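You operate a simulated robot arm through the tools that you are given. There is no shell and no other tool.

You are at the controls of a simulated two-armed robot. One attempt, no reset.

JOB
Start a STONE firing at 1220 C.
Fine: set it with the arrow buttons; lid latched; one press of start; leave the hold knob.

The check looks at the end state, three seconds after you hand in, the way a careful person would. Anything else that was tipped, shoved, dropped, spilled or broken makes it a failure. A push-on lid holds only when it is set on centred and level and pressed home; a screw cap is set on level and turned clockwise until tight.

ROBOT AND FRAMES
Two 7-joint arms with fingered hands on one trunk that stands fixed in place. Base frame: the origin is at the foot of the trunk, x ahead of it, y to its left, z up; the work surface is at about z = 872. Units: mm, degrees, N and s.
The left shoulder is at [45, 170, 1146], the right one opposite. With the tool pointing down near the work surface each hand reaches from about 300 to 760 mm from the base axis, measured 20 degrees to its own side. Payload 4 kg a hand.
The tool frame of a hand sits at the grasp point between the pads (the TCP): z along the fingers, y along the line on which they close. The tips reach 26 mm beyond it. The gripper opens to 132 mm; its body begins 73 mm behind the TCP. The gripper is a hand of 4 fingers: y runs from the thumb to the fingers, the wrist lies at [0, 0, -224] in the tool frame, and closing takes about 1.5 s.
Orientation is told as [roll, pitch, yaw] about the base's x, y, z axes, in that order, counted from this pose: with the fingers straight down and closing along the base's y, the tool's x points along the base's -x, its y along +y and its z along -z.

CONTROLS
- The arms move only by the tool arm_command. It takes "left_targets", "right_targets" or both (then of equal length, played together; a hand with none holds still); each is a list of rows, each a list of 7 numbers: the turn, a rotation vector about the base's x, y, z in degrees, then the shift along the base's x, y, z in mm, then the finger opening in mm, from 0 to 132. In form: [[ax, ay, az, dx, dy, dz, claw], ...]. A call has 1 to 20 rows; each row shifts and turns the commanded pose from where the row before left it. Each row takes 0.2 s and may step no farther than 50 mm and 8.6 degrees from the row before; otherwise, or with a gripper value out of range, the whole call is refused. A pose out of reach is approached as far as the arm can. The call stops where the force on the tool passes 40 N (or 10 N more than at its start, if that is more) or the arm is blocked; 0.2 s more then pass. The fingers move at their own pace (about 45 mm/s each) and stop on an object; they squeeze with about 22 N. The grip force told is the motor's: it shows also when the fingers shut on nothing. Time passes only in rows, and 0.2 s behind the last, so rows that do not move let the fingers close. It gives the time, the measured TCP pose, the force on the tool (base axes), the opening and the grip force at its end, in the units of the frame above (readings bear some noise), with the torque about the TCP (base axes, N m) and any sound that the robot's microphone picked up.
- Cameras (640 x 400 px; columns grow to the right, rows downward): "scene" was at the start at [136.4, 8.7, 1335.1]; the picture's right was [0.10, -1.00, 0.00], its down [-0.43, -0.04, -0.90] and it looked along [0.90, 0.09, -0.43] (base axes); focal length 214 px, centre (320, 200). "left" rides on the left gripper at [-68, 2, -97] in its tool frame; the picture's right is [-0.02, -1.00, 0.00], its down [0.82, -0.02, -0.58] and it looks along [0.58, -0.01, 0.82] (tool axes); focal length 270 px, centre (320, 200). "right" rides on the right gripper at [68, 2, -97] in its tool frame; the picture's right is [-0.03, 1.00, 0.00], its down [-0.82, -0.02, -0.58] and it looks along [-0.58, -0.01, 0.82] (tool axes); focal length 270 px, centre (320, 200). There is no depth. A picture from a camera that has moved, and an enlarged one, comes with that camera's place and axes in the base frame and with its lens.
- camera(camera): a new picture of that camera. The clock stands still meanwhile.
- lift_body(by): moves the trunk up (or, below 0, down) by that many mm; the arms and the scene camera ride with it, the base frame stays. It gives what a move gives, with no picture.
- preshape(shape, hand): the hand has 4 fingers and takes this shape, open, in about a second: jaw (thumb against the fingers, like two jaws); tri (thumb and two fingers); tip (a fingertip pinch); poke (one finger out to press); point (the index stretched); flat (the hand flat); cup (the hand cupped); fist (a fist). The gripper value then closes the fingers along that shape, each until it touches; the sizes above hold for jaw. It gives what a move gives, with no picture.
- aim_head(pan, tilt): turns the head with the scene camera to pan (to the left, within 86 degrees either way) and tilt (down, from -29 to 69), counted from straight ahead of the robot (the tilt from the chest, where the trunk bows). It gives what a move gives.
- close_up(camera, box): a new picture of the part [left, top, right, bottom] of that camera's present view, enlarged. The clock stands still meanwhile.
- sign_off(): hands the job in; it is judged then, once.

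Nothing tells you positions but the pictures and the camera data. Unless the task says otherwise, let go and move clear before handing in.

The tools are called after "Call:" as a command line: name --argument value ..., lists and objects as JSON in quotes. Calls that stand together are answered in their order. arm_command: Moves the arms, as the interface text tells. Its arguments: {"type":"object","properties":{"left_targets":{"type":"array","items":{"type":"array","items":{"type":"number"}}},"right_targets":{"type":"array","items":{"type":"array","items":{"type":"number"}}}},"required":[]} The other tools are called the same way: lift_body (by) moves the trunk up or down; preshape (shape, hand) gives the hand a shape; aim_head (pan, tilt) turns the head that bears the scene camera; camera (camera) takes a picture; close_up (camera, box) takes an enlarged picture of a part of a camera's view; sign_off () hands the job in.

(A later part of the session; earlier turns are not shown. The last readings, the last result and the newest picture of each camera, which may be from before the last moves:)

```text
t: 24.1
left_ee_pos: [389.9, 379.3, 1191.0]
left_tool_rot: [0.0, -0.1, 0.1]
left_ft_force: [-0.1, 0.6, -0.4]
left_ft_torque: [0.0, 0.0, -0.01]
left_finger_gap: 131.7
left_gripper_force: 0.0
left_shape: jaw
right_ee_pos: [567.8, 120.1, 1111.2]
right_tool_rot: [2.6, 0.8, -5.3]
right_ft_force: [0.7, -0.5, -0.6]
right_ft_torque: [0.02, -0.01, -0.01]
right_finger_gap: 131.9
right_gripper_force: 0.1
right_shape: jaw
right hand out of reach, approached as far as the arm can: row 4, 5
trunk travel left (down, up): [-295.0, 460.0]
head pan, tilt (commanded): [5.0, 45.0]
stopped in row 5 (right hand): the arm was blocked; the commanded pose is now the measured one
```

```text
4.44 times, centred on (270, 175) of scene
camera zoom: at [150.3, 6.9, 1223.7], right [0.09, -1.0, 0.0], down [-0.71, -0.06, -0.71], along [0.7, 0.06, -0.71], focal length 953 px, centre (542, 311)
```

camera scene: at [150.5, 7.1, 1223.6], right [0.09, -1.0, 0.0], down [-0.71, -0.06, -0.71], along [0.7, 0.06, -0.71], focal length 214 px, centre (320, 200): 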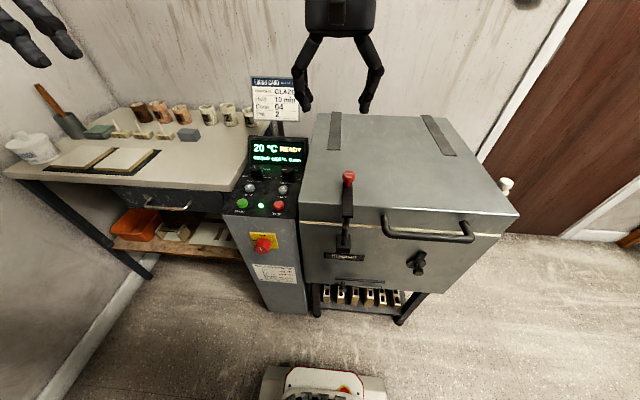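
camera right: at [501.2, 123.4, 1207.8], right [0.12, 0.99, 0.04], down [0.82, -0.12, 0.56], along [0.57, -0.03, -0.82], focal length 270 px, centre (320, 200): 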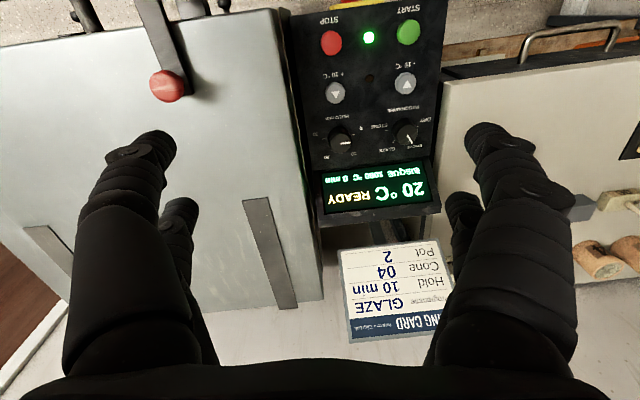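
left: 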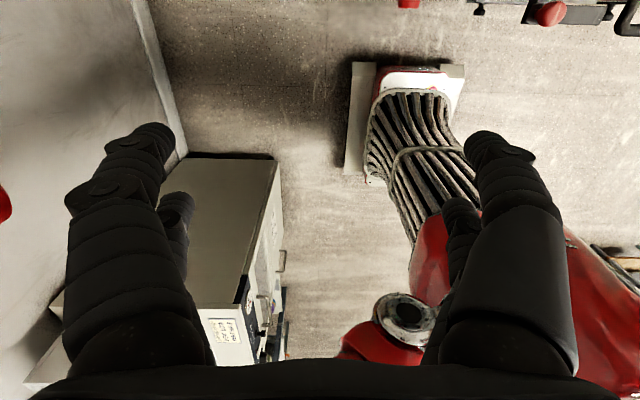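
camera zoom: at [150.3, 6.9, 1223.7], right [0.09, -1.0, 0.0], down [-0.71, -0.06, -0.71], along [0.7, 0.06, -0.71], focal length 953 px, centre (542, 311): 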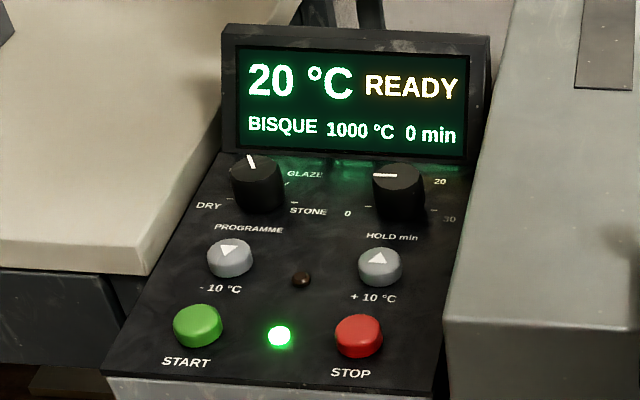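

I've measured everything on the panel:

| Item | Position |
|---|---|
| Programme knob top | ≈[671, 254, 819] |
| Hold knob | ≈[670, 153] |
| START | ≈[536, 254, 800] |
| −10 °C | ≈[600, 254, 801] |
| +10 °C | ≈[600, 153, 800] |

The dial stops are 60° apart, so BISQUE to STONE is 120° clockwise. I'll park the right hand to the side and try a left-hand shape for gripping the knob.

Call:
arm_command --right_targets '[[-2.5, -0.8, 5, -10, -40, 0, 132], [0, 0, 0, -10, -45, 0, 132], [0, 0, 0, -10, -45, 0, 132], [0, 0, 0, -10, -45, 0, 132], [0, 0, 0, -10, -45, 0, 132], [0, 0, 0, -10, -45, 20, 132]]'

Call:
preshape --hand "left" --shape "tri"

Call:
camera --camera "left"

Call:
camera --camera "scene"

```text
refused: row 6 steps farther than a row can; nothing moved
```

```text
t: 25.0
left_ee_pos: [389.3, 381.1, 1191.8]
left_tool_rot: [0.1, 0.1, 0.1]
left_ft_force: [0.0, 0.2, 0.0]
left_ft_torque: [-0.02, -0.02, 0.01]
left_finger_gap: 131.9
left_gripper_force: 0.0
left_shape: tri
right_ee_pos: [568.6, 121.2, 1111.6]
right_tool_rot: [2.5, 0.7, -5.3]
right_ft_force: [-0.6, -0.6, 0.0]
right_ft_torque: [0.0, 0.0, 0.02]
right_finger_gap: 132.1
right_gripper_force: 0.0
right_shape: jaw
trunk travel left (down, up): [-295.0, 460.0]
head pan, tilt (commanded): [5.0, 45.0]
```

```text
taken
camera left: at [459.0, 382.1, 1287.9], right [0.03, -1.0, 0.0], down [-0.82, -0.02, 0.58], along [-0.58, -0.02, -0.82], focal length 270 px, centre (320, 200)
```

left: 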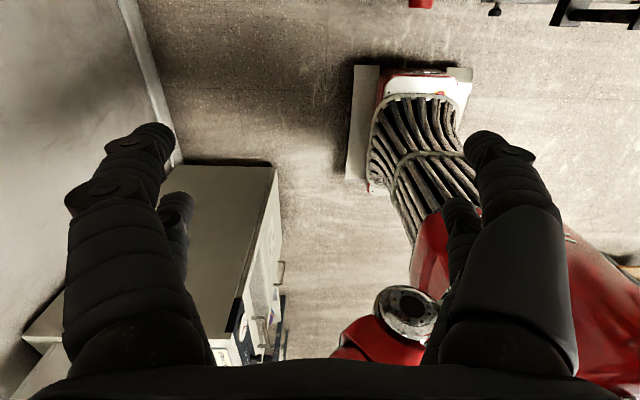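

```text
taken
camera scene: at [150.3, 7.0, 1223.6], right [0.09, -1.0, 0.0], down [-0.7, -0.06, -0.71], along [0.7, 0.06, -0.71], focal length 214 px, centre (320, 200)
```

scene: 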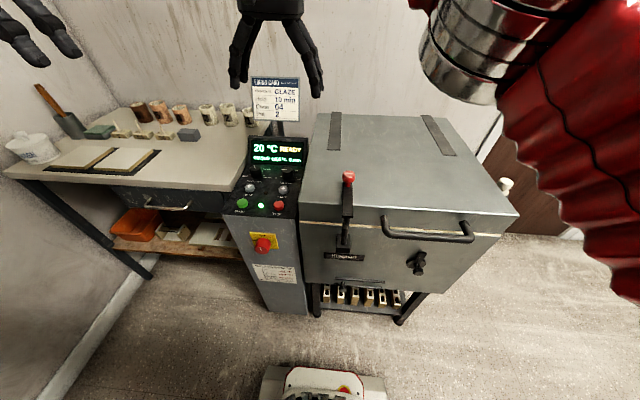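

The right-hand move was refused for one oversized step. I'll redo it with smaller steps, and close the left "tri" shape in the air at the same time to see how its fingers meet.

Call:
arm_command --right_targets '[[-2.5, -0.8, 5, -8, -40, 0, 132], [0, 0, 0, -10, -45, 0, 132], [0, 0, 0, -10, -45, 0, 132], [0, 0, 0, -10, -45, 0, 132], [0, 0, 0, -10, -45, 0, 132], [0, 0, 0, -10, -40, 10, 132], [0, 0, 0, 0, 0, 0, 132], [0, 0, 0, 0, 0, 0, 132], [0, 0, 0, 0, 0, 0, 132]]' --left_targets '[[0, 0, 0, 0, 0, 0, 100], [0, 0, 0, 0, 0, 0, 80], [0, 0, 0, 0, 0, 0, 60], [0, 0, 0, 0, 0, 0, 34], [0, 0, 0, 0, 0, 0, 34], [0, 0, 0, 0, 0, 0, 34], [0, 0, 0, 0, 0, 0, 34], [0, 0, 0, 0, 0, 0, 34], [0, 0, 0, 0, 0, 0, 34]]'

Call:
camera --camera "left"

Call:
camera --camera "scene"

```text
t: 27.0
left_ee_pos: [390.5, 380.9, 1191.9]
left_tool_rot: [0.0, 0.0, 0.1]
left_ft_force: [-0.5, -0.2, 0.3]
left_ft_torque: [0.01, 0.0, -0.01]
left_finger_gap: 34.5
left_gripper_force: 0.1
left_shape: tri
right_ee_pos: [507.1, -135.4, 1120.0]
right_tool_rot: [0.0, -0.2, 0.1]
right_ft_force: [-0.1, -0.8, -0.8]
right_ft_torque: [-0.01, 0.01, 0.02]
right_finger_gap: 131.8
right_gripper_force: 0.1
right_shape: jaw
trunk travel left (down, up): [-295.0, 460.0]
head pan, tilt (commanded): [5.0, 45.0]
```

```text
taken
camera left: at [459.1, 382.1, 1287.9], right [0.03, -1.0, 0.0], down [-0.82, -0.02, 0.58], along [-0.58, -0.02, -0.82], focal length 270 px, centre (320, 200)
```

left: 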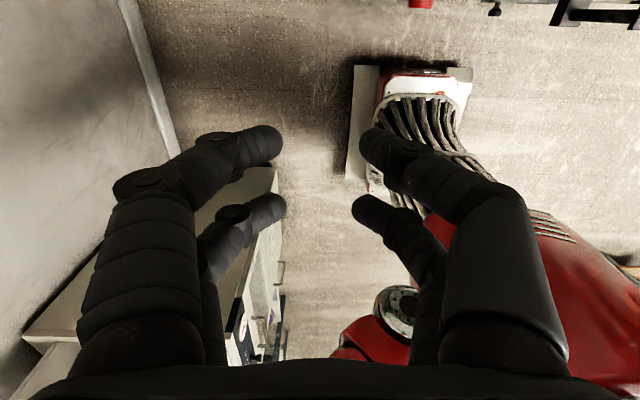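

```text
taken
camera scene: at [150.3, 7.0, 1223.6], right [0.09, -1.0, 0.0], down [-0.71, -0.06, -0.71], along [0.7, 0.06, -0.71], focal length 214 px, centre (320, 200)
```

scene: 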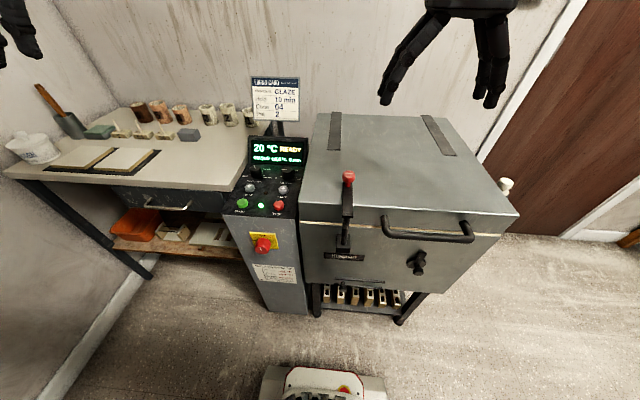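

"Tri" closes much like "jaw": two digits a side, about 38 mm apart. That should wedge nicely around the ~32 mm knob. I'll go back to jaw and bring the left hand above the programme knob with some counter-clockwise yaw.

Call:
preshape --hand "left" --shape "jaw"

Call:
arm_command --left_targets '[[0, 0, 3.75, 35, -15.9, -26, 120], [0, 0, 3.75, 35, -15.9, -26, 100], [0, 0, 3.75, 35, -15.9, -26, 80], [0, 0, 3.75, 35, -15.9, -26, 64], [0, 0, 3.75, 35, -15.9, -26, 64], [0, 0, 3.75, 35, -15.9, -26, 64], [0, 0, 3.75, 35, -15.9, -26, 64], [0, 0, 3.75, 35.5, -15.9, -26, 64], [0, 0, 0, 0, 0, 0, 64]]'

Call:
camera --camera "left"

Call:
camera --camera "scene"

```text
t: 27.9
left_ee_pos: [388.8, 379.6, 1191.7]
left_tool_rot: [0.0, 0.1, 0.1]
left_ft_force: [0.3, -0.2, 0.1]
left_ft_torque: [-0.01, -0.03, 0.03]
left_finger_gap: 131.9
left_gripper_force: 0.1
left_shape: jaw
right_ee_pos: [505.7, -135.4, 1120.6]
right_tool_rot: [0.0, -0.1, 0.1]
right_ft_force: [1.1, 0.3, -0.9]
right_ft_torque: [-0.02, 0.02, -0.01]
right_finger_gap: 131.7
right_gripper_force: 0.0
right_shape: jaw
trunk travel left (down, up): [-295.0, 460.0]
head pan, tilt (commanded): [5.0, 45.0]
```

```text
t: 29.9
left_ee_pos: [648.0, 268.2, 995.8]
left_tool_rot: [0.0, 0.1, 28.3]
left_ft_force: [0.4, 0.6, 0.4]
left_ft_torque: [-0.04, 0.03, 0.01]
left_finger_gap: 64.3
left_gripper_force: 0.1
left_shape: jaw
left hand out of reach, approached as far as the arm can: row 8
right_ee_pos: [507.4, -136.5, 1120.7]
right_tool_rot: [-0.2, -0.2, 0.0]
right_ft_force: [-0.4, 0.8, 0.0]
right_ft_torque: [0.0, 0.06, 0.01]
right_finger_gap: 131.6
right_gripper_force: 0.0
right_shape: jaw
trunk travel left (down, up): [-295.0, 460.0]
head pan, tilt (commanded): [5.0, 45.0]
```

```text
taken
camera left: at [709.1, 300.8, 1091.2], right [0.5, -0.87, 0.0], down [-0.71, -0.41, 0.58], along [-0.5, -0.29, -0.82], focal length 270 px, centre (320, 200)
```

left: 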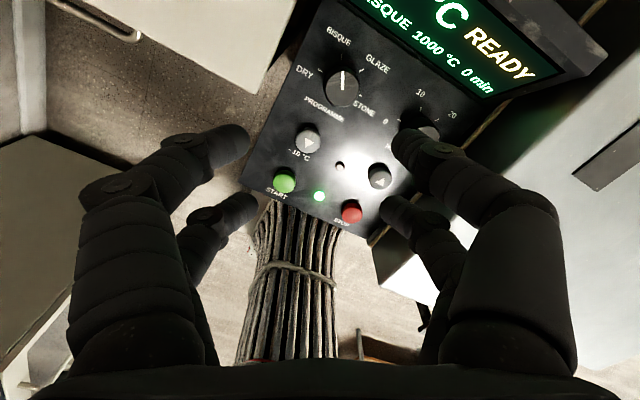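

```text
taken
camera scene: at [150.5, 7.7, 1223.7], right [0.09, -1.0, 0.0], down [-0.71, -0.06, -0.71], along [0.7, 0.06, -0.71], focal length 214 px, centre (320, 200)
```

scene: 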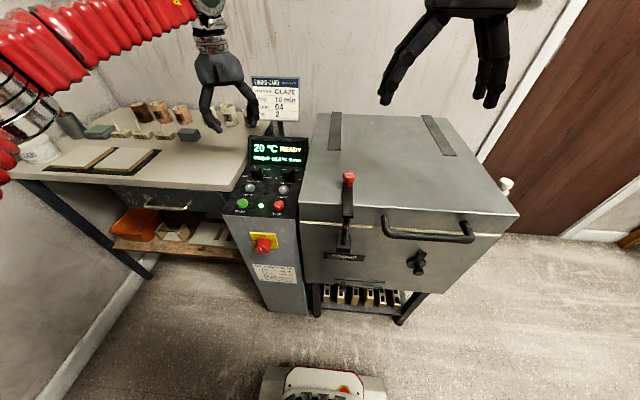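

The left hand is near its reach limit at this height. Lowering the trunk moves the shoulders down and forward, so I'll lower it 90 mm, which also brings the hand to a safe height above the knob.

Call:
lift_body --by -90

Call:
arm_command --left_targets '[[0, 0, 1.7, 8, -5, 0, 64], [0, 0, 0, 8, -5, 0, 64], [0, 0, 0, 7, -4, 0, 64], [0, 0, 0, 0, 0, 0, 64]]'

Call:
camera --camera "left"

Call:
camera --camera "scene"

```text
t: 31.2
left_ee_pos: [647.0, 265.0, 906.8]
left_tool_rot: [0.0, 0.0, 30.1]
left_ft_force: [-0.1, -0.4, 0.2]
left_ft_torque: [0.01, -0.02, 0.02]
left_finger_gap: 64.4
left_gripper_force: 0.0
left_shape: jaw
right_ee_pos: [507.0, -137.0, 1031.4]
right_tool_rot: [0.0, -0.3, 0.1]
right_ft_force: [-1.1, 0.0, 0.2]
right_ft_torque: [-0.02, 0.0, 0.0]
right_finger_gap: 131.9
right_gripper_force: 0.0
right_shape: jaw
trunk travel left (down, up): [-205.0, 550.0]
head pan, tilt (commanded): [5.0, 45.0]
```

```text
t: 32.2
left_ee_pos: [664.4, 255.2, 905.2]
left_tool_rot: [0.0, 0.0, 32.0]
left_ft_force: [-0.7, -0.3, 0.3]
left_ft_torque: [-0.03, 0.01, 0.01]
left_finger_gap: 64.4
left_gripper_force: 0.0
left_shape: jaw
left hand out of reach, approached as far as the arm can: row 3
right_ee_pos: [507.7, -136.7, 1029.9]
right_tool_rot: [0.0, -0.1, 0.0]
right_ft_force: [-0.1, 0.3, -0.4]
right_ft_torque: [-0.02, 0.03, -0.03]
right_finger_gap: 132.1
right_gripper_force: 0.0
right_shape: jaw
trunk travel left (down, up): [-205.0, 550.0]
head pan, tilt (commanded): [5.0, 45.0]
```

```text
taken
camera left: at [723.3, 293.0, 1000.9], right [0.55, -0.84, 0.0], down [-0.68, -0.45, 0.58], along [-0.48, -0.32, -0.82], focal length 270 px, centre (320, 200)
```

left: 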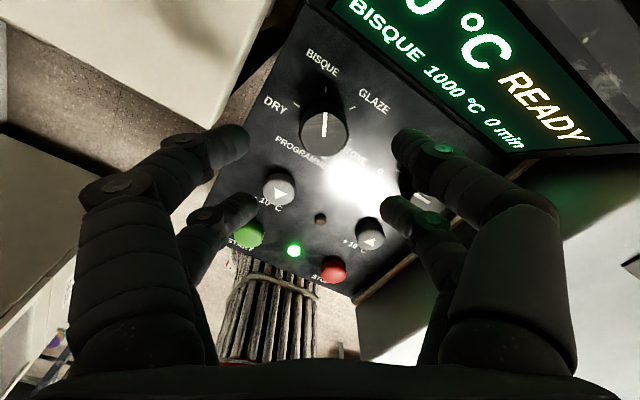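

```text
taken
camera scene: at [187.3, 6.9, 1130.3], right [0.09, -1.0, 0.0], down [-0.71, -0.06, -0.71], along [0.7, 0.06, -0.71], focal length 214 px, centre (320, 200)
```

scene: 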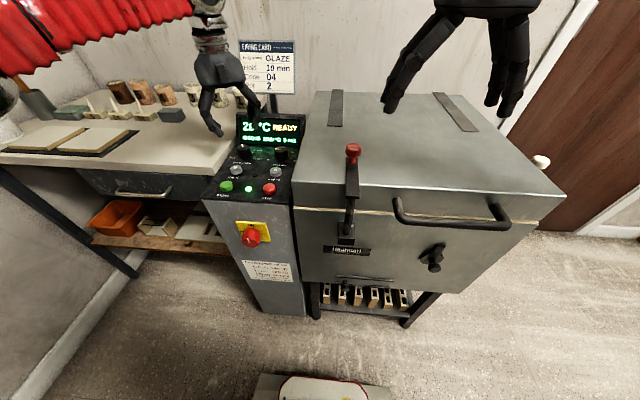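

It still reports out of reach at yaw 32°, so wrist yaw may be the limit. I'll turn back toward yaw 5° and step to directly above the knob.

Call:
arm_command --left_targets '[[0, 0, -7, 0, 0, 0, 64], [0, 0, -7, 0, 0, 0, 64], [0, 0, -7, 2, 0, 0, 64], [0, 0, -6, 4, -1, 0, 64], [0, 0, 0, 0, 0, 0, 64]]'

```text
t: 33.4
left_ee_pos: [669.1, 258.4, 904.1]
left_tool_rot: [0.0, 0.0, 4.8]
left_ft_force: [0.3, -0.9, -0.2]
left_ft_torque: [-0.01, 0.02, -0.03]
left_finger_gap: 64.4
left_gripper_force: 0.2
left_shape: jaw
right_ee_pos: [507.8, -136.2, 1029.9]
right_tool_rot: [-0.1, -0.2, 0.1]
right_ft_force: [-0.9, 0.3, 0.2]
right_ft_torque: [0.0, 0.0, -0.01]
right_finger_gap: 131.8
right_gripper_force: 0.1
right_shape: jaw
trunk travel left (down, up): [-205.0, 550.0]
head pan, tilt (commanded): [5.0, 45.0]
```

The pose is reachable now, so yaw was the limit. I'll check the alignment over the knob from the left camera before descending.

Call:
arm_command --left_targets '[[0, 0, 0, 1.5, -4, -15, 64], [0, 0, 0, 0, 0, 0, 64]]'

Call:
camera --camera "left"

Call:
close_up --camera "scene" --box '[180, 60, 320, 210]'

```text
t: 34.0
left_ee_pos: [669.9, 251.2, 889.2]
left_tool_rot: [0.0, 0.0, 4.8]
left_ft_force: [0.4, 0.0, -0.3]
left_ft_torque: [-0.01, 0.01, 0.04]
left_finger_gap: 64.3
left_gripper_force: 0.0
left_shape: jaw
left hand out of reach, approached as far as the arm can: row 1
right_ee_pos: [508.4, -137.5, 1030.7]
right_tool_rot: [0.0, -0.2, 0.0]
right_ft_force: [0.3, 0.0, 0.0]
right_ft_torque: [0.02, -0.02, 0.01]
right_finger_gap: 131.8
right_gripper_force: 0.0
right_shape: jaw
trunk travel left (down, up): [-205.0, 550.0]
head pan, tilt (commanded): [5.0, 45.0]
```

```text
taken
camera left: at [738.6, 259.1, 985.8], right [0.11, -0.99, 0.0], down [-0.81, -0.09, 0.58], along [-0.57, -0.06, -0.82], focal length 270 px, centre (320, 200)
```

left: 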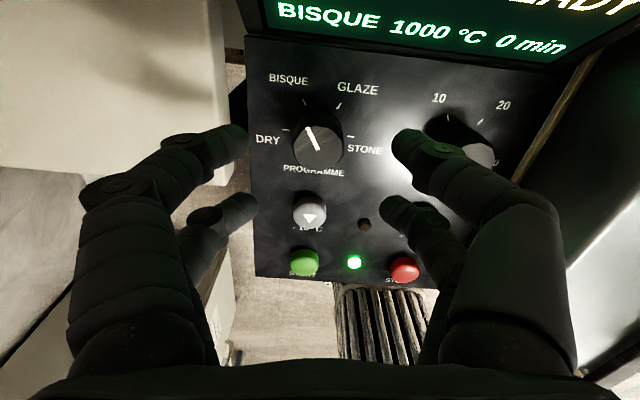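

```text
2.67 times, centred on (250, 135) of scene
camera zoom: at [187.1, 7.0, 1130.4], right [0.09, -1.0, 0.0], down [-0.71, -0.06, -0.71], along [0.7, 0.06, -0.71], focal length 572 px, centre (507, 373)
```

zoom: 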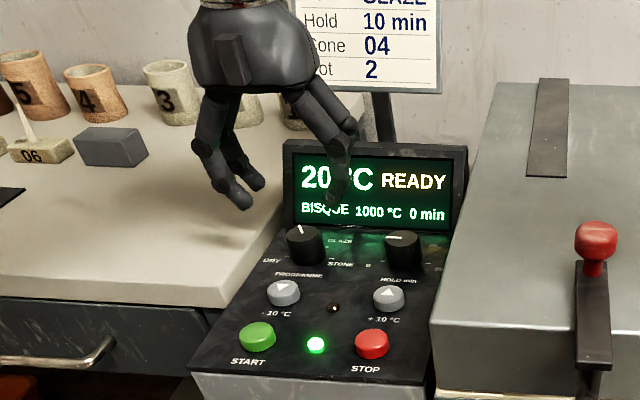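

Call:
close_up --camera "left" --box '[240, 60, 400, 160]'

Call:
close_up --camera "left" --box '[240, 110, 420, 290]'

```text
4.00 times, centred on (320, 110) of left
camera zoom: at [738.6, 259.1, 985.8], right [0.11, -0.99, 0.0], down [-0.81, -0.09, 0.58], along [-0.57, -0.06, -0.82], focal length 1081 px, centre (320, 560)
```

zoom: 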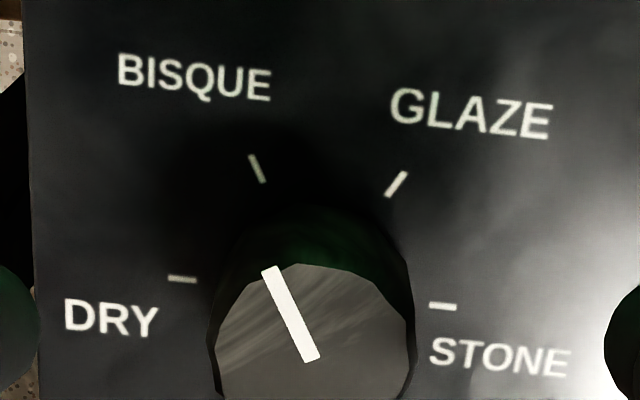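

```text
2.22 times, centred on (330, 200) of left
camera zoom: at [738.6, 259.1, 985.8], right [0.11, -0.99, 0.0], down [-0.81, -0.09, 0.58], along [-0.57, -0.06, -0.82], focal length 601 px, centre (298, 200)
```

zoom: 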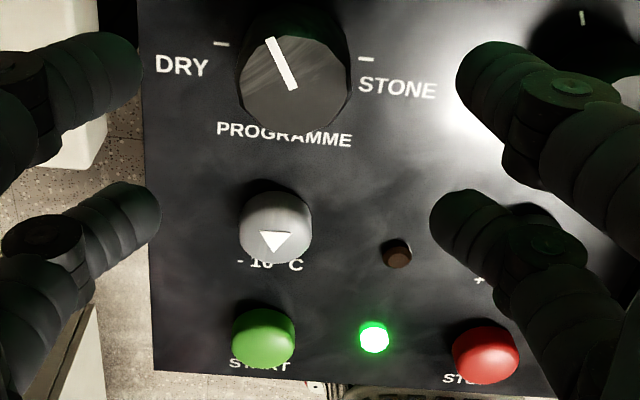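

Combining views, the knob axis is about [668, 253] with its top at z≈823 and the panel surface at z≈799. I'll probe the left wrist's clockwise yaw range in the air first, so I know whether one grip can cover the 120° turn.

Call:
arm_command --left_targets '[[0, 0, -8, -1, 1, 16, 64], [0, 0, -8, 0, 0, 0, 64], [0, 0, -8, 0, 0, 0, 64], [0, 0, -8, 0, 0, 0, 64], [0, 0, -8, 0, 0, 0, 64], [0, 0, -8, 0, 0, 0, 64], [0, 0, -8, 0, 0, 0, 64], [0, 0, -8, 0, 0, 0, 64], [0, 0, -8, 0, 0, 0, 64], [0, 0, -8, 0, 0, 0, 64], [0, 0, -8, 0, 0, 0, 64], [0, 0, -8, 0, 0, 0, 64], [0, 0, -8, 0, 0, 0, 64], [0, 0, 0, 0, 0, 0, 64]]'

Call:
camera --camera "scene"

Call:
camera --camera "left"

```text
t: 37.0
left_ee_pos: [668.6, 255.8, 905.2]
left_tool_rot: [0.0, 0.0, -99.3]
left_ft_force: [0.4, -0.8, -0.2]
left_ft_torque: [0.01, 0.01, -0.01]
left_finger_gap: 64.2
left_gripper_force: 0.1
left_shape: jaw
right_ee_pos: [507.1, -135.9, 1030.9]
right_tool_rot: [0.0, -0.2, 0.0]
right_ft_force: [0.0, -0.1, 0.4]
right_ft_torque: [-0.02, 0.01, 0.01]
right_finger_gap: 131.9
right_gripper_force: 0.1
right_shape: jaw
trunk travel left (down, up): [-205.0, 550.0]
head pan, tilt (commanded): [5.0, 45.0]
```

```text
taken
camera scene: at [187.2, 6.9, 1130.3], right [0.09, -1.0, 0.0], down [-0.71, -0.06, -0.71], along [0.7, 0.06, -0.71], focal length 214 px, centre (320, 200)
```

scene: 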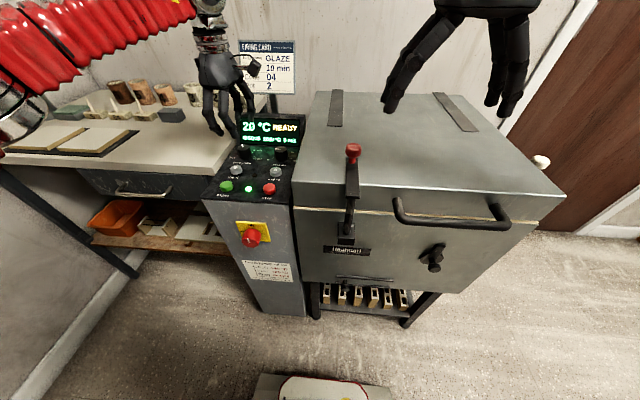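

```text
taken
camera left: at [660.4, 188.2, 1001.2], right [-0.99, 0.14, 0.0], down [0.11, 0.81, 0.58], along [0.08, 0.57, -0.82], focal length 270 px, centre (320, 200)
```

left: 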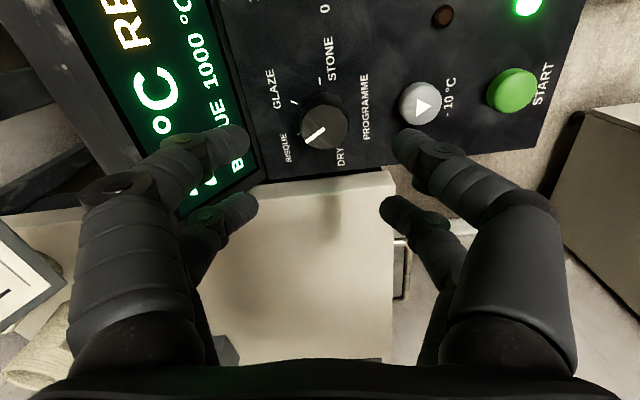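

The hand reached yaw −99° easily, and this view again puts the knob at about [667, 252.5]. I'll probe on to about −132°, then come back to start the grip near −8°.

Call:
arm_command --left_targets '[[0, 0, -8, -1, -2, 0, 64], [0, 0, -8, 0, 0, 0, 64], [0, 0, -8, 0, 0, 0, 64], [0, 0, -8, 0, 0, 0, 64], [0, 0, 0, 0, 0, 0, 64]]'

```text
t: 38.2
left_ee_pos: [663.6, 250.2, 904.1]
left_tool_rot: [0.1, 0.0, -119.0]
left_ft_force: [0.2, 1.1, 0.0]
left_ft_torque: [-0.01, 0.0, -0.01]
left_finger_gap: 64.0
left_gripper_force: 0.1
left_shape: jaw
left hand out of reach, approached as far as the arm can: row 3, 4
right_ee_pos: [506.5, -135.1, 1030.8]
right_tool_rot: [0.0, -0.1, 0.0]
right_ft_force: [0.8, 0.0, -0.3]
right_ft_torque: [0.02, 0.0, -0.01]
right_finger_gap: 132.0
right_gripper_force: 0.0
right_shape: jaw
trunk travel left (down, up): [-205.0, 550.0]
head pan, tilt (commanded): [5.0, 45.0]
```

The range ends near −116°, so I'll do the turn as two 60° grips. I'll return to about −20° yaw above the knob.

Call:
arm_command --left_targets '[[0, 0, 7.9, 0, 0, 0, 64], [0, 0, 7.9, 0, 0, 0, 64], [0, 0, 7.9, 0, 0, 0, 64], [0, 0, 7.9, 0, 0, 0, 64], [0, 0, 7.9, 0, 0, 0, 64], [0, 0, 7.9, 0, 0, 0, 64], [0, 0, 7.9, 0, 0, 0, 64], [0, 0, 7.9, 0, 0, 0, 64], [0, 0, 7.9, 0, 0, 0, 64], [0, 0, 7.9, 0, 0, 0, 64], [0, 0, 7.9, 0, 0, 0, 64], [0, 0, 7.9, 0, 0, 0, 64], [0, 0, 0, 0, 0, 0, 64]]'

```text
t: 41.0
left_ee_pos: [663.0, 251.0, 904.3]
left_tool_rot: [0.1, 0.1, -24.2]
left_ft_force: [0.7, -0.7, -0.4]
left_ft_torque: [0.0, 0.01, -0.05]
left_finger_gap: 63.9
left_gripper_force: 0.0
left_shape: jaw
right_ee_pos: [506.7, -136.4, 1029.3]
right_tool_rot: [0.0, -0.2, 0.1]
right_ft_force: [0.1, -0.3, -0.7]
right_ft_torque: [0.01, 0.02, 0.01]
right_finger_gap: 132.0
right_gripper_force: 0.1
right_shape: jaw
trunk travel left (down, up): [-205.0, 550.0]
head pan, tilt (commanded): [5.0, 45.0]
```

The hand is at yaw −24°. I'll centre it over the knob and come down partway to check.

Call:
arm_command --left_targets '[[0, 0, 0, 4, 1.7, -25, 64], [0, 0, 0, 0, 0, -25, 64], [0, 0, 0, 0, 0, 0, 64]]'

Call:
camera --camera "left"

Call:
close_up --camera "scene" --box '[180, 80, 320, 210]'

```text
t: 41.8
left_ee_pos: [667.3, 250.0, 854.2]
left_tool_rot: [0.2, 0.1, -24.2]
left_ft_force: [0.1, -0.1, 0.1]
left_ft_torque: [-0.01, 0.02, -0.02]
left_finger_gap: 64.0
left_gripper_force: 0.2
left_shape: jaw
right_ee_pos: [506.4, -136.5, 1030.8]
right_tool_rot: [0.0, -0.2, 0.1]
right_ft_force: [-0.3, 0.1, 0.1]
right_ft_torque: [0.0, 0.02, 0.03]
right_finger_gap: 131.8
right_gripper_force: 0.1
right_shape: jaw
trunk travel left (down, up): [-205.0, 550.0]
head pan, tilt (commanded): [5.0, 45.0]
```

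```text
taken
camera left: at [731.7, 224.4, 950.6], right [-0.39, -0.92, 0.0], down [-0.75, 0.31, 0.58], along [-0.53, 0.23, -0.82], focal length 270 px, centre (320, 200)
```

left: 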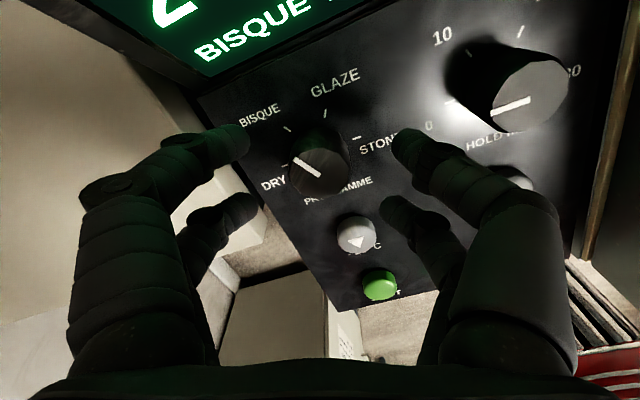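

```text
3.08 times, centred on (250, 145) of scene
camera zoom: at [187.2, 6.9, 1130.3], right [0.09, -1.0, 0.0], down [-0.71, -0.06, -0.71], along [0.7, 0.06, -0.71], focal length 660 px, centre (535, 369)
```

zoom: 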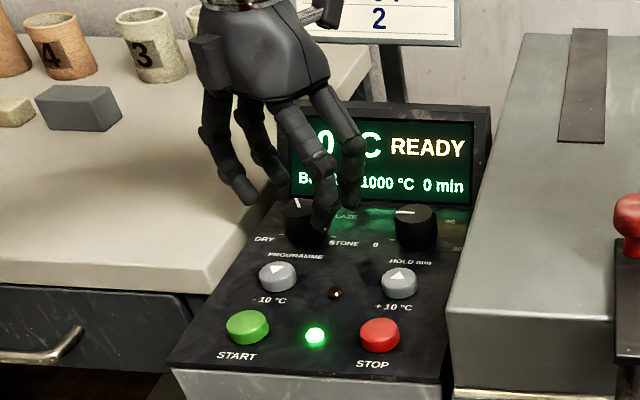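

The knob is well centred at [667, 253]. I'll descend with the finger tips just above the panel and close on the knob.

Call:
arm_command --left_targets '[[0, 0, 0, 0, 2, -10, 64], [0, 0, 0, 0, 0, -8, 64], [0, 0, 0, 0, 0, -5, 64], [0, 0, 0, 0, 0, 0, 64]]'

Call:
camera --camera "left"

Call:
close_up --camera "scene" --box '[180, 80, 320, 210]'

```text
t: 42.8
left_ee_pos: [667.3, 252.6, 831.8]
left_tool_rot: [0.2, 0.1, -24.2]
left_ft_force: [-0.6, -0.4, -0.4]
left_ft_torque: [0.04, 0.02, 0.02]
left_finger_gap: 64.2
left_gripper_force: 0.1
left_shape: jaw
right_ee_pos: [508.1, -135.8, 1031.2]
right_tool_rot: [0.0, -0.1, 0.1]
right_ft_force: [-0.1, 0.7, -0.8]
right_ft_torque: [-0.01, 0.01, -0.01]
right_finger_gap: 131.9
right_gripper_force: 0.1
right_shape: jaw
trunk travel left (down, up): [-205.0, 550.0]
head pan, tilt (commanded): [5.0, 45.0]
```

```text
taken
camera left: at [731.9, 226.7, 927.5], right [-0.39, -0.92, 0.0], down [-0.75, 0.31, 0.58], along [-0.53, 0.23, -0.82], focal length 270 px, centre (320, 200)
```

left: 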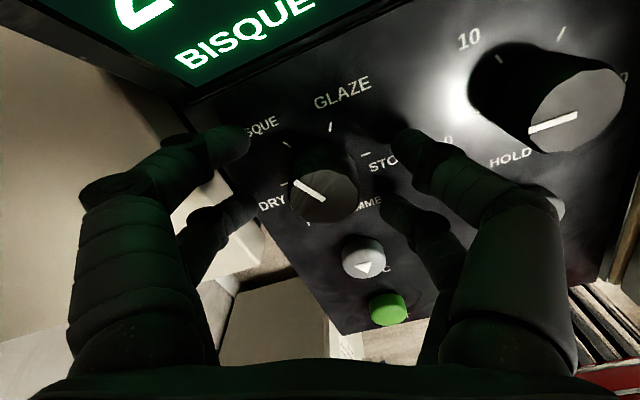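

```text
3.08 times, centred on (250, 145) of scene
camera zoom: at [187.2, 6.9, 1130.3], right [0.09, -1.0, 0.0], down [-0.71, -0.06, -0.71], along [0.7, 0.06, -0.71], focal length 660 px, centre (535, 369)
```

zoom: 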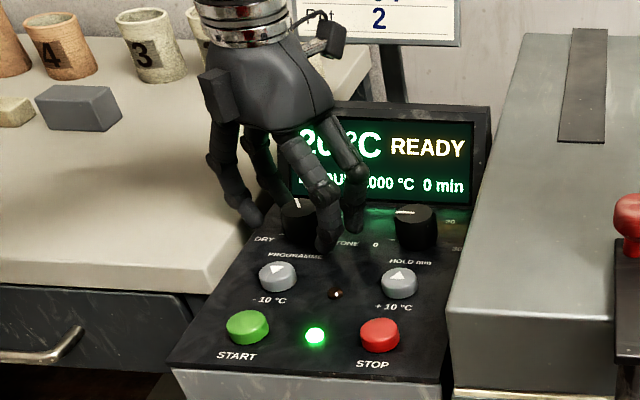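

Alignment is good and there is no contact. Closing on the knob now.

Call:
arm_command --left_targets '[[0, 0, 0, 0, 0, 0, 45], [0, 0, 0, 0, 0, 0, 30], [0, 0, 0, 0, 0, 0, 15], [0, 0, 0, 0, 0, 0, 5], [0, 0, 0, 0, 0, 0, 5], [0, 0, 0, 0, 0, 0, 5], [0, 0, 0, 0, 0, 0, 5]]'

Call:
camera --camera "left"

```text
t: 44.4
left_ee_pos: [667.0, 252.5, 831.1]
left_tool_rot: [0.2, 0.1, -24.2]
left_ft_force: [1.8, 1.8, -2.8]
left_ft_torque: [0.12, -0.03, 0.01]
left_finger_gap: 4.8
left_gripper_force: 21.9
left_shape: jaw
right_ee_pos: [508.3, -135.4, 1030.9]
right_tool_rot: [-0.1, -0.2, 0.1]
right_ft_force: [0.0, 0.3, -0.1]
right_ft_torque: [0.0, 0.05, 0.0]
right_finger_gap: 131.8
right_gripper_force: 0.0
right_shape: jaw
trunk travel left (down, up): [-205.0, 550.0]
head pan, tilt (commanded): [5.0, 45.0]
```

```text
taken
camera left: at [732.2, 227.2, 927.1], right [-0.39, -0.92, 0.0], down [-0.75, 0.31, 0.58], along [-0.53, 0.23, -0.81], focal length 270 px, centre (320, 200)
```

left: 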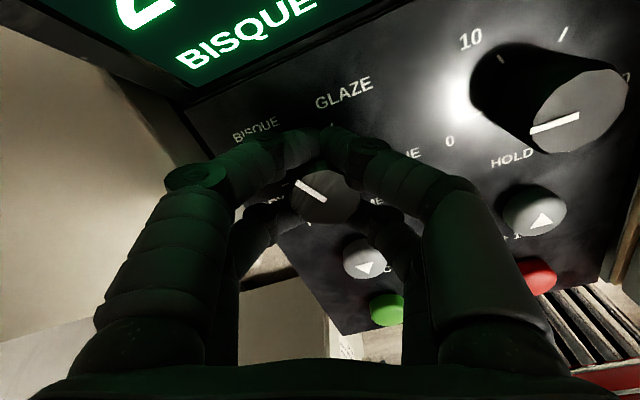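

The grip reads 21.9 N, so the fingers are on the knob. I'll turn clockwise 60° with the hand kept on the knob's axis.

Call:
arm_command --left_targets '[[0, 0, 0, 0, 0, 0, 0], [0, 0, -7.5, 0, 0, 0, 0], [0, 0, -7.5, 0, 0, 0, 0], [0, 0, -7.5, 0, 0, 0, 0], [0, 0, -7.5, 0, 0, 0, 0]]'

Call:
camera --camera "left"

Call:
close_up --camera "scene" --box '[180, 80, 320, 210]'

```text
t: 45.6
left_ee_pos: [667.9, 252.3, 831.1]
left_tool_rot: [0.1, 0.0, -54.5]
left_ft_force: [7.4, -5.5, -1.6]
left_ft_torque: [-0.07, -0.23, 0.05]
left_finger_gap: 4.8
left_gripper_force: 22.5
left_shape: jaw
right_ee_pos: [508.5, -136.9, 1030.3]
right_tool_rot: [0.0, -0.2, 0.1]
right_ft_force: [0.2, -0.3, -0.4]
right_ft_torque: [-0.01, 0.0, 0.04]
right_finger_gap: 131.9
right_gripper_force: 0.0
right_shape: jaw
trunk travel left (down, up): [-205.0, 550.0]
head pan, tilt (commanded): [5.0, 45.0]
```

```text
taken
camera left: at [710.4, 197.6, 927.3], right [-0.8, -0.6, 0.0], down [-0.49, 0.65, 0.58], along [-0.35, 0.46, -0.82], focal length 270 px, centre (320, 200)
```

left: 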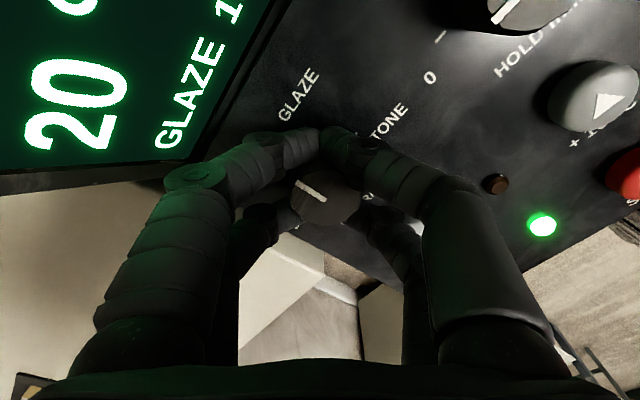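

```text
3.08 times, centred on (250, 145) of scene
camera zoom: at [188.2, 6.5, 1130.1], right [0.09, -1.0, 0.0], down [-0.71, -0.06, -0.71], along [0.7, 0.06, -0.71], focal length 660 px, centre (535, 369)
```

zoom: 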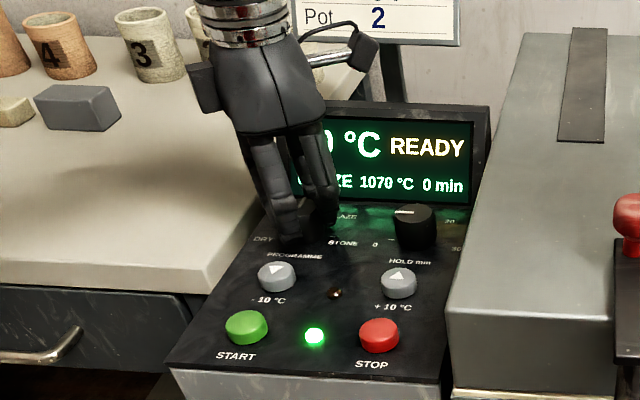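

The knob turns with the hand and the display shows GLAZE 1070 °C. I'll continue to the exact GLAZE mark (60° turned), then release and regrip for the second 60°.

Call:
arm_command --left_targets '[[0, 0, -7.5, 0, 0, 0, 0], [0, 0, -7.5, 0, 0, 0, 0], [0, 0, -7.5, 0, 0, 0, 0], [0, 0, -7.5, 0, 0, 0, 0], [0, 0, 0, 0, 0, 0, 0], [0, 0, 0, 0, 0, 0, 20], [0, 0, 0, 0, 0, 0, 40], [0, 0, 0, 0, 0, 0, 55], [0, 0, 0, 0, 0, 0, 55], [0, 0, 0, 0, 0, 0, 55]]'

Call:
camera --camera "left"

Call:
close_up --camera "scene" --box '[180, 80, 320, 210]'

```text
t: 47.8
left_ee_pos: [667.7, 254.4, 831.9]
left_tool_rot: [0.0, 0.1, -84.3]
left_ft_force: [-0.1, 0.0, 0.9]
left_ft_torque: [0.0, -0.02, 0.01]
left_finger_gap: 54.4
left_gripper_force: 0.1
left_shape: jaw
right_ee_pos: [507.3, -135.7, 1030.8]
right_tool_rot: [0.0, -0.2, 0.0]
right_ft_force: [-0.2, 0.3, -0.6]
right_ft_torque: [0.0, -0.01, -0.02]
right_finger_gap: 131.8
right_gripper_force: 0.0
right_shape: jaw
trunk travel left (down, up): [-205.0, 550.0]
head pan, tilt (commanded): [5.0, 45.0]
```

```text
taken
camera left: at [677.2, 186.1, 927.2], right [-0.99, -0.13, 0.0], down [-0.1, 0.81, 0.58], along [-0.07, 0.57, -0.82], focal length 270 px, centre (320, 200)
```

left: 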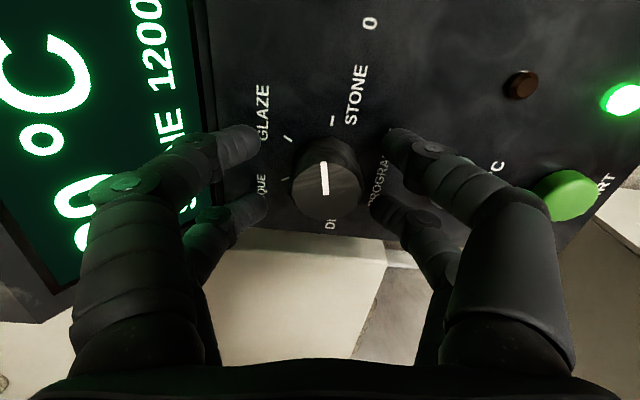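

```text
3.08 times, centred on (250, 145) of scene
camera zoom: at [187.2, 7.0, 1130.3], right [0.09, -1.0, 0.0], down [-0.71, -0.06, -0.71], along [0.7, 0.06, -0.71], focal length 660 px, centre (535, 369)
```

zoom: 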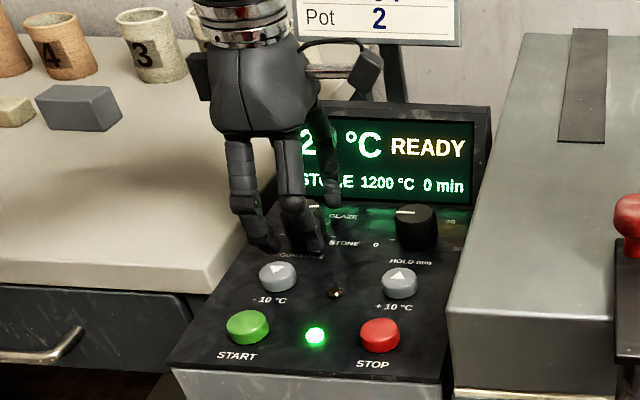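

The detent clicked all the way over, and the display now reads STONE 1200 °C, 0 min with the pointer at STONE. I'll lift straight up, then shape the left hand to "poke" to press +10 °C twice.

Call:
arm_command --left_targets '[[0, 0, 0, 0, 0, 20, 55], [0, 0, 0, 0, 0, 35, 55], [0, 0, 0, -5, -5, 40, 55], [0, 0, 0, -10, -20, 40, 55], [0, 0, 0, -15, -20, 30, 55]]'

Call:
preshape --hand "left" --shape "poke"

Call:
camera --camera "left"

Call:
camera --camera "scene"

Call:
close_up --camera "scene" --box '[160, 0, 320, 200]'

```text
t: 49.0
left_ee_pos: [618.1, 228.3, 992.1]
left_tool_rot: [0.0, 0.1, -84.2]
left_ft_force: [-0.9, 1.1, 0.7]
left_ft_torque: [-0.01, -0.02, 0.01]
left_finger_gap: 54.7
left_gripper_force: 0.0
left_shape: jaw
left hand out of reach, approached as far as the arm can: row 3, 4, 5
right_ee_pos: [507.0, -136.3, 1031.0]
right_tool_rot: [-0.1, -0.2, 0.2]
right_ft_force: [0.0, 0.1, 0.0]
right_ft_torque: [0.0, 0.0, -0.01]
right_finger_gap: 131.8
right_gripper_force: 0.0
right_shape: jaw
trunk travel left (down, up): [-205.0, 550.0]
head pan, tilt (commanded): [5.0, 45.0]
```

```text
t: 49.9
left_ee_pos: [617.5, 228.7, 990.8]
left_tool_rot: [0.1, 0.1, -84.2]
left_ft_force: [-0.5, -0.3, 0.5]
left_ft_torque: [0.02, 0.03, 0.01]
left_finger_gap: 0.0
left_gripper_force: 0.1
left_shape: poke
right_ee_pos: [507.4, -136.8, 1031.9]
right_tool_rot: [0.0, -0.3, 0.1]
right_ft_force: [-0.4, -0.2, -0.4]
right_ft_torque: [-0.01, 0.03, -0.01]
right_finger_gap: 132.2
right_gripper_force: 0.0
right_shape: jaw
trunk travel left (down, up): [-205.0, 550.0]
head pan, tilt (commanded): [5.0, 45.0]
```

```text
taken
camera left: at [627.5, 161.1, 1087.4], right [-0.99, -0.13, 0.0], down [-0.1, 0.81, 0.58], along [-0.07, 0.57, -0.82], focal length 270 px, centre (320, 200)
```

left: 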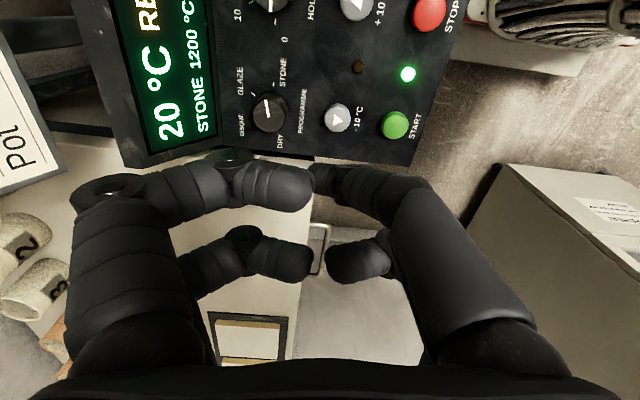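

```text
taken
camera scene: at [187.2, 6.9, 1130.3], right [0.09, -1.0, 0.0], down [-0.71, -0.06, -0.71], along [0.7, 0.06, -0.71], focal length 214 px, centre (320, 200)
```

scene: 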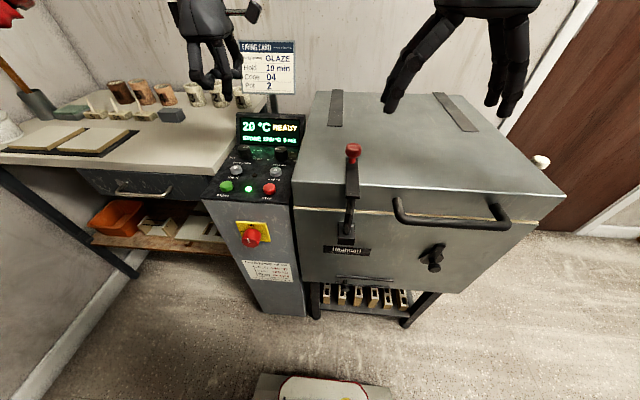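

```text
2.00 times, centred on (240, 100) of scene
camera zoom: at [187.2, 6.9, 1130.3], right [0.09, -1.0, 0.0], down [-0.71, -0.06, -0.71], along [0.7, 0.06, -0.71], focal length 429 px, centre (480, 400)
```

zoom: 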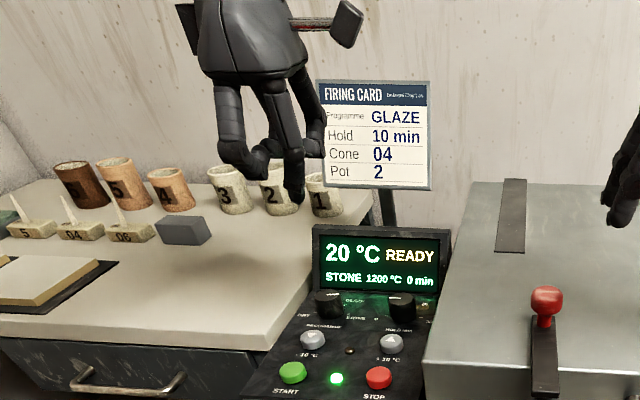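

The display confirms STONE 1200 °C, 0 min. Now I need to find exactly where the poke fingertip is.

Call:
close_up --camera "left" --box '[230, 130, 430, 290]'

Call:
close_up --camera "scene" --box '[175, 10, 275, 120]'

Call:
camera --camera "right"

```text
2.50 times, centred on (330, 210) of left
camera zoom: at [627.5, 161.1, 1087.4], right [-0.99, -0.13, 0.0], down [-0.1, 0.81, 0.58], along [-0.07, 0.57, -0.82], focal length 676 px, centre (295, 175)
```

zoom: 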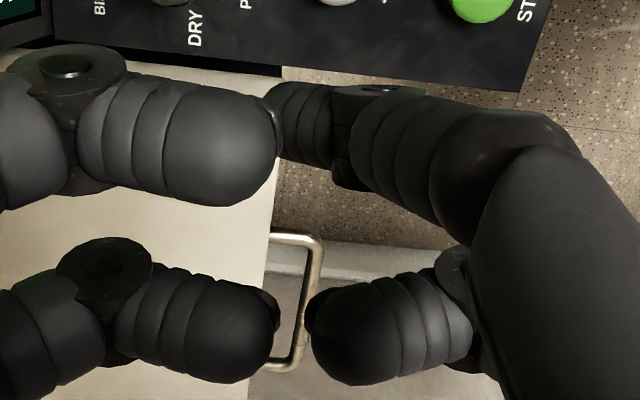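

```text
3.64 times, centred on (225, 65) of scene
camera zoom: at [187.2, 6.9, 1130.3], right [0.09, -1.0, 0.0], down [-0.71, -0.06, -0.71], along [0.7, 0.06, -0.71], focal length 780 px, centre (666, 691)
```

zoom: 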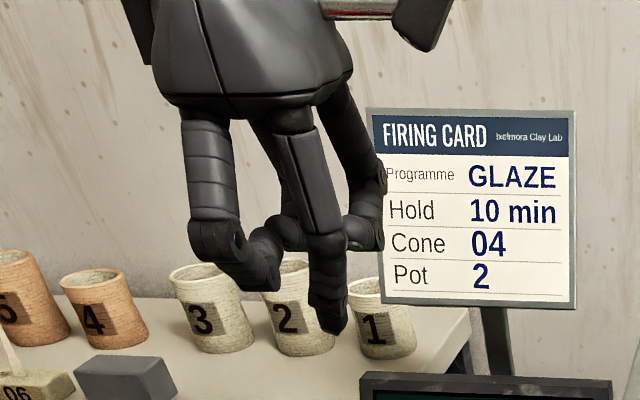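

```text
taken
camera right: at [438.9, -134.6, 1126.2], right [0.02, 1.0, 0.0], down [0.81, -0.02, 0.58], along [0.58, -0.01, -0.81], focal length 270 px, centre (320, 200)
```

right: 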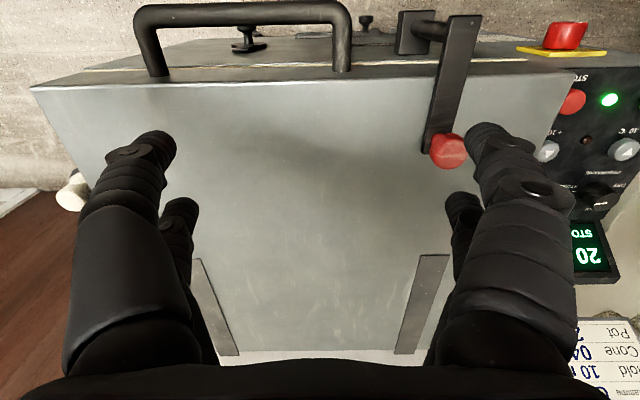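

The poke finger's tip lies on the tool axis about 25 mm past the TCP, and the curled fingers sit only 25–30 mm higher. To keep them clear of the hold knob and the kiln side, I'll press with yaw near −14° and a slight 15° lean, so I'm moving to hover above +10 °C.

Call:
arm_command --left_targets '[[0, 0, 7.8, -2, -7.6, -8, 0], [0, 0, 7.8, -2, -7.6, -8, 0], [0, 0, 7.8, -2, -7.6, -8, 0], [0, 0, 7.8, -2, -7.6, -8, 0], [0, 0, 7.8, -2, -7.6, -8, 0], [0, 0, 7.8, -2, -7.6, -8, 0], [0, 0, 7.8, -2, -7.6, -8, 0], [0, 0, 7.8, -2, -7.6, -8, 0], [0, 0, 7.8, -2, -7.6, -8, 0], [-7.5, 0, 0, 0, 0, -8, 0], [-7.5, 0, 0, 0, 0, -8, 0], [0, 0, 0, 0, 0, 0, 0]]'

Call:
camera --camera "left"

Call:
camera --camera "scene"

Call:
close_up --camera "scene" --box '[180, 40, 340, 210]'

```text
t: 52.5
left_ee_pos: [602.3, 179.0, 901.5]
left_tool_rot: [-14.5, -3.5, -13.6]
left_ft_force: [-0.3, -0.6, -0.3]
left_ft_torque: [-0.03, 0.0, 0.01]
left_finger_gap: 0.0
left_gripper_force: 0.1
left_shape: poke
left hand out of reach, approached as far as the arm can: row 5, 7
right_ee_pos: [508.5, -136.4, 1030.7]
right_tool_rot: [0.0, -0.1, 0.2]
right_ft_force: [0.3, -1.1, -0.4]
right_ft_torque: [-0.03, -0.01, -0.02]
right_finger_gap: 132.0
right_gripper_force: 0.0
right_shape: jaw
trunk travel left (down, up): [-205.0, 550.0]
head pan, tilt (commanded): [5.0, 45.0]
```

```text
taken
camera left: at [670.0, 188.9, 998.7], right [-0.22, -0.94, 0.25], down [-0.8, 0.32, 0.51], along [-0.56, -0.09, -0.82], focal length 270 px, centre (320, 200)
```

left: 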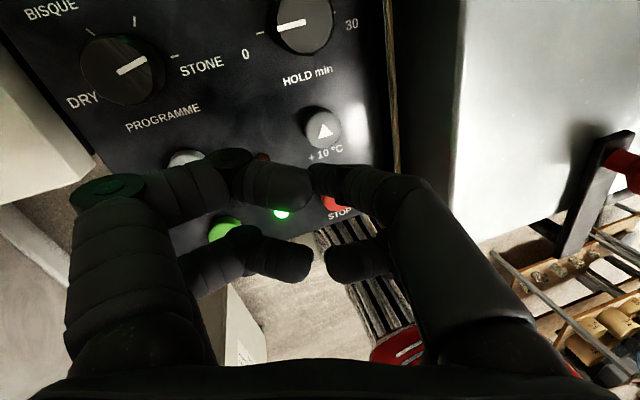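

```text
taken
camera scene: at [187.1, 7.0, 1130.4], right [0.09, -1.0, 0.0], down [-0.71, -0.06, -0.71], along [0.7, 0.06, -0.71], focal length 214 px, centre (320, 200)
```

scene: 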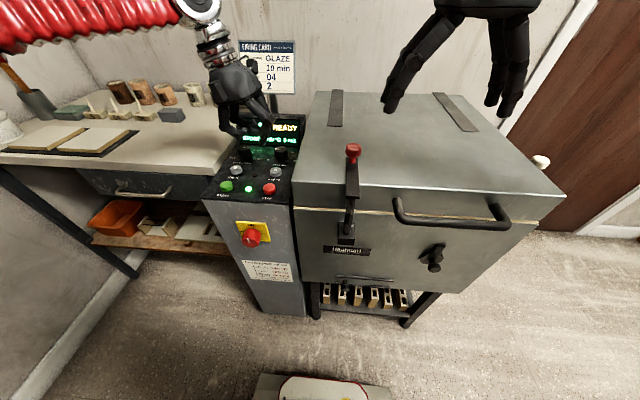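

```text
2.35 times, centred on (260, 125) of scene
camera zoom: at [187.1, 7.0, 1130.4], right [0.09, -1.0, 0.0], down [-0.71, -0.06, -0.71], along [0.7, 0.06, -0.71], focal length 505 px, centre (461, 376)
```

zoom: 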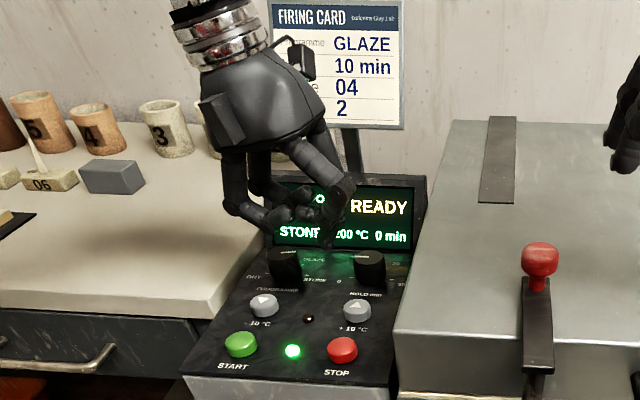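

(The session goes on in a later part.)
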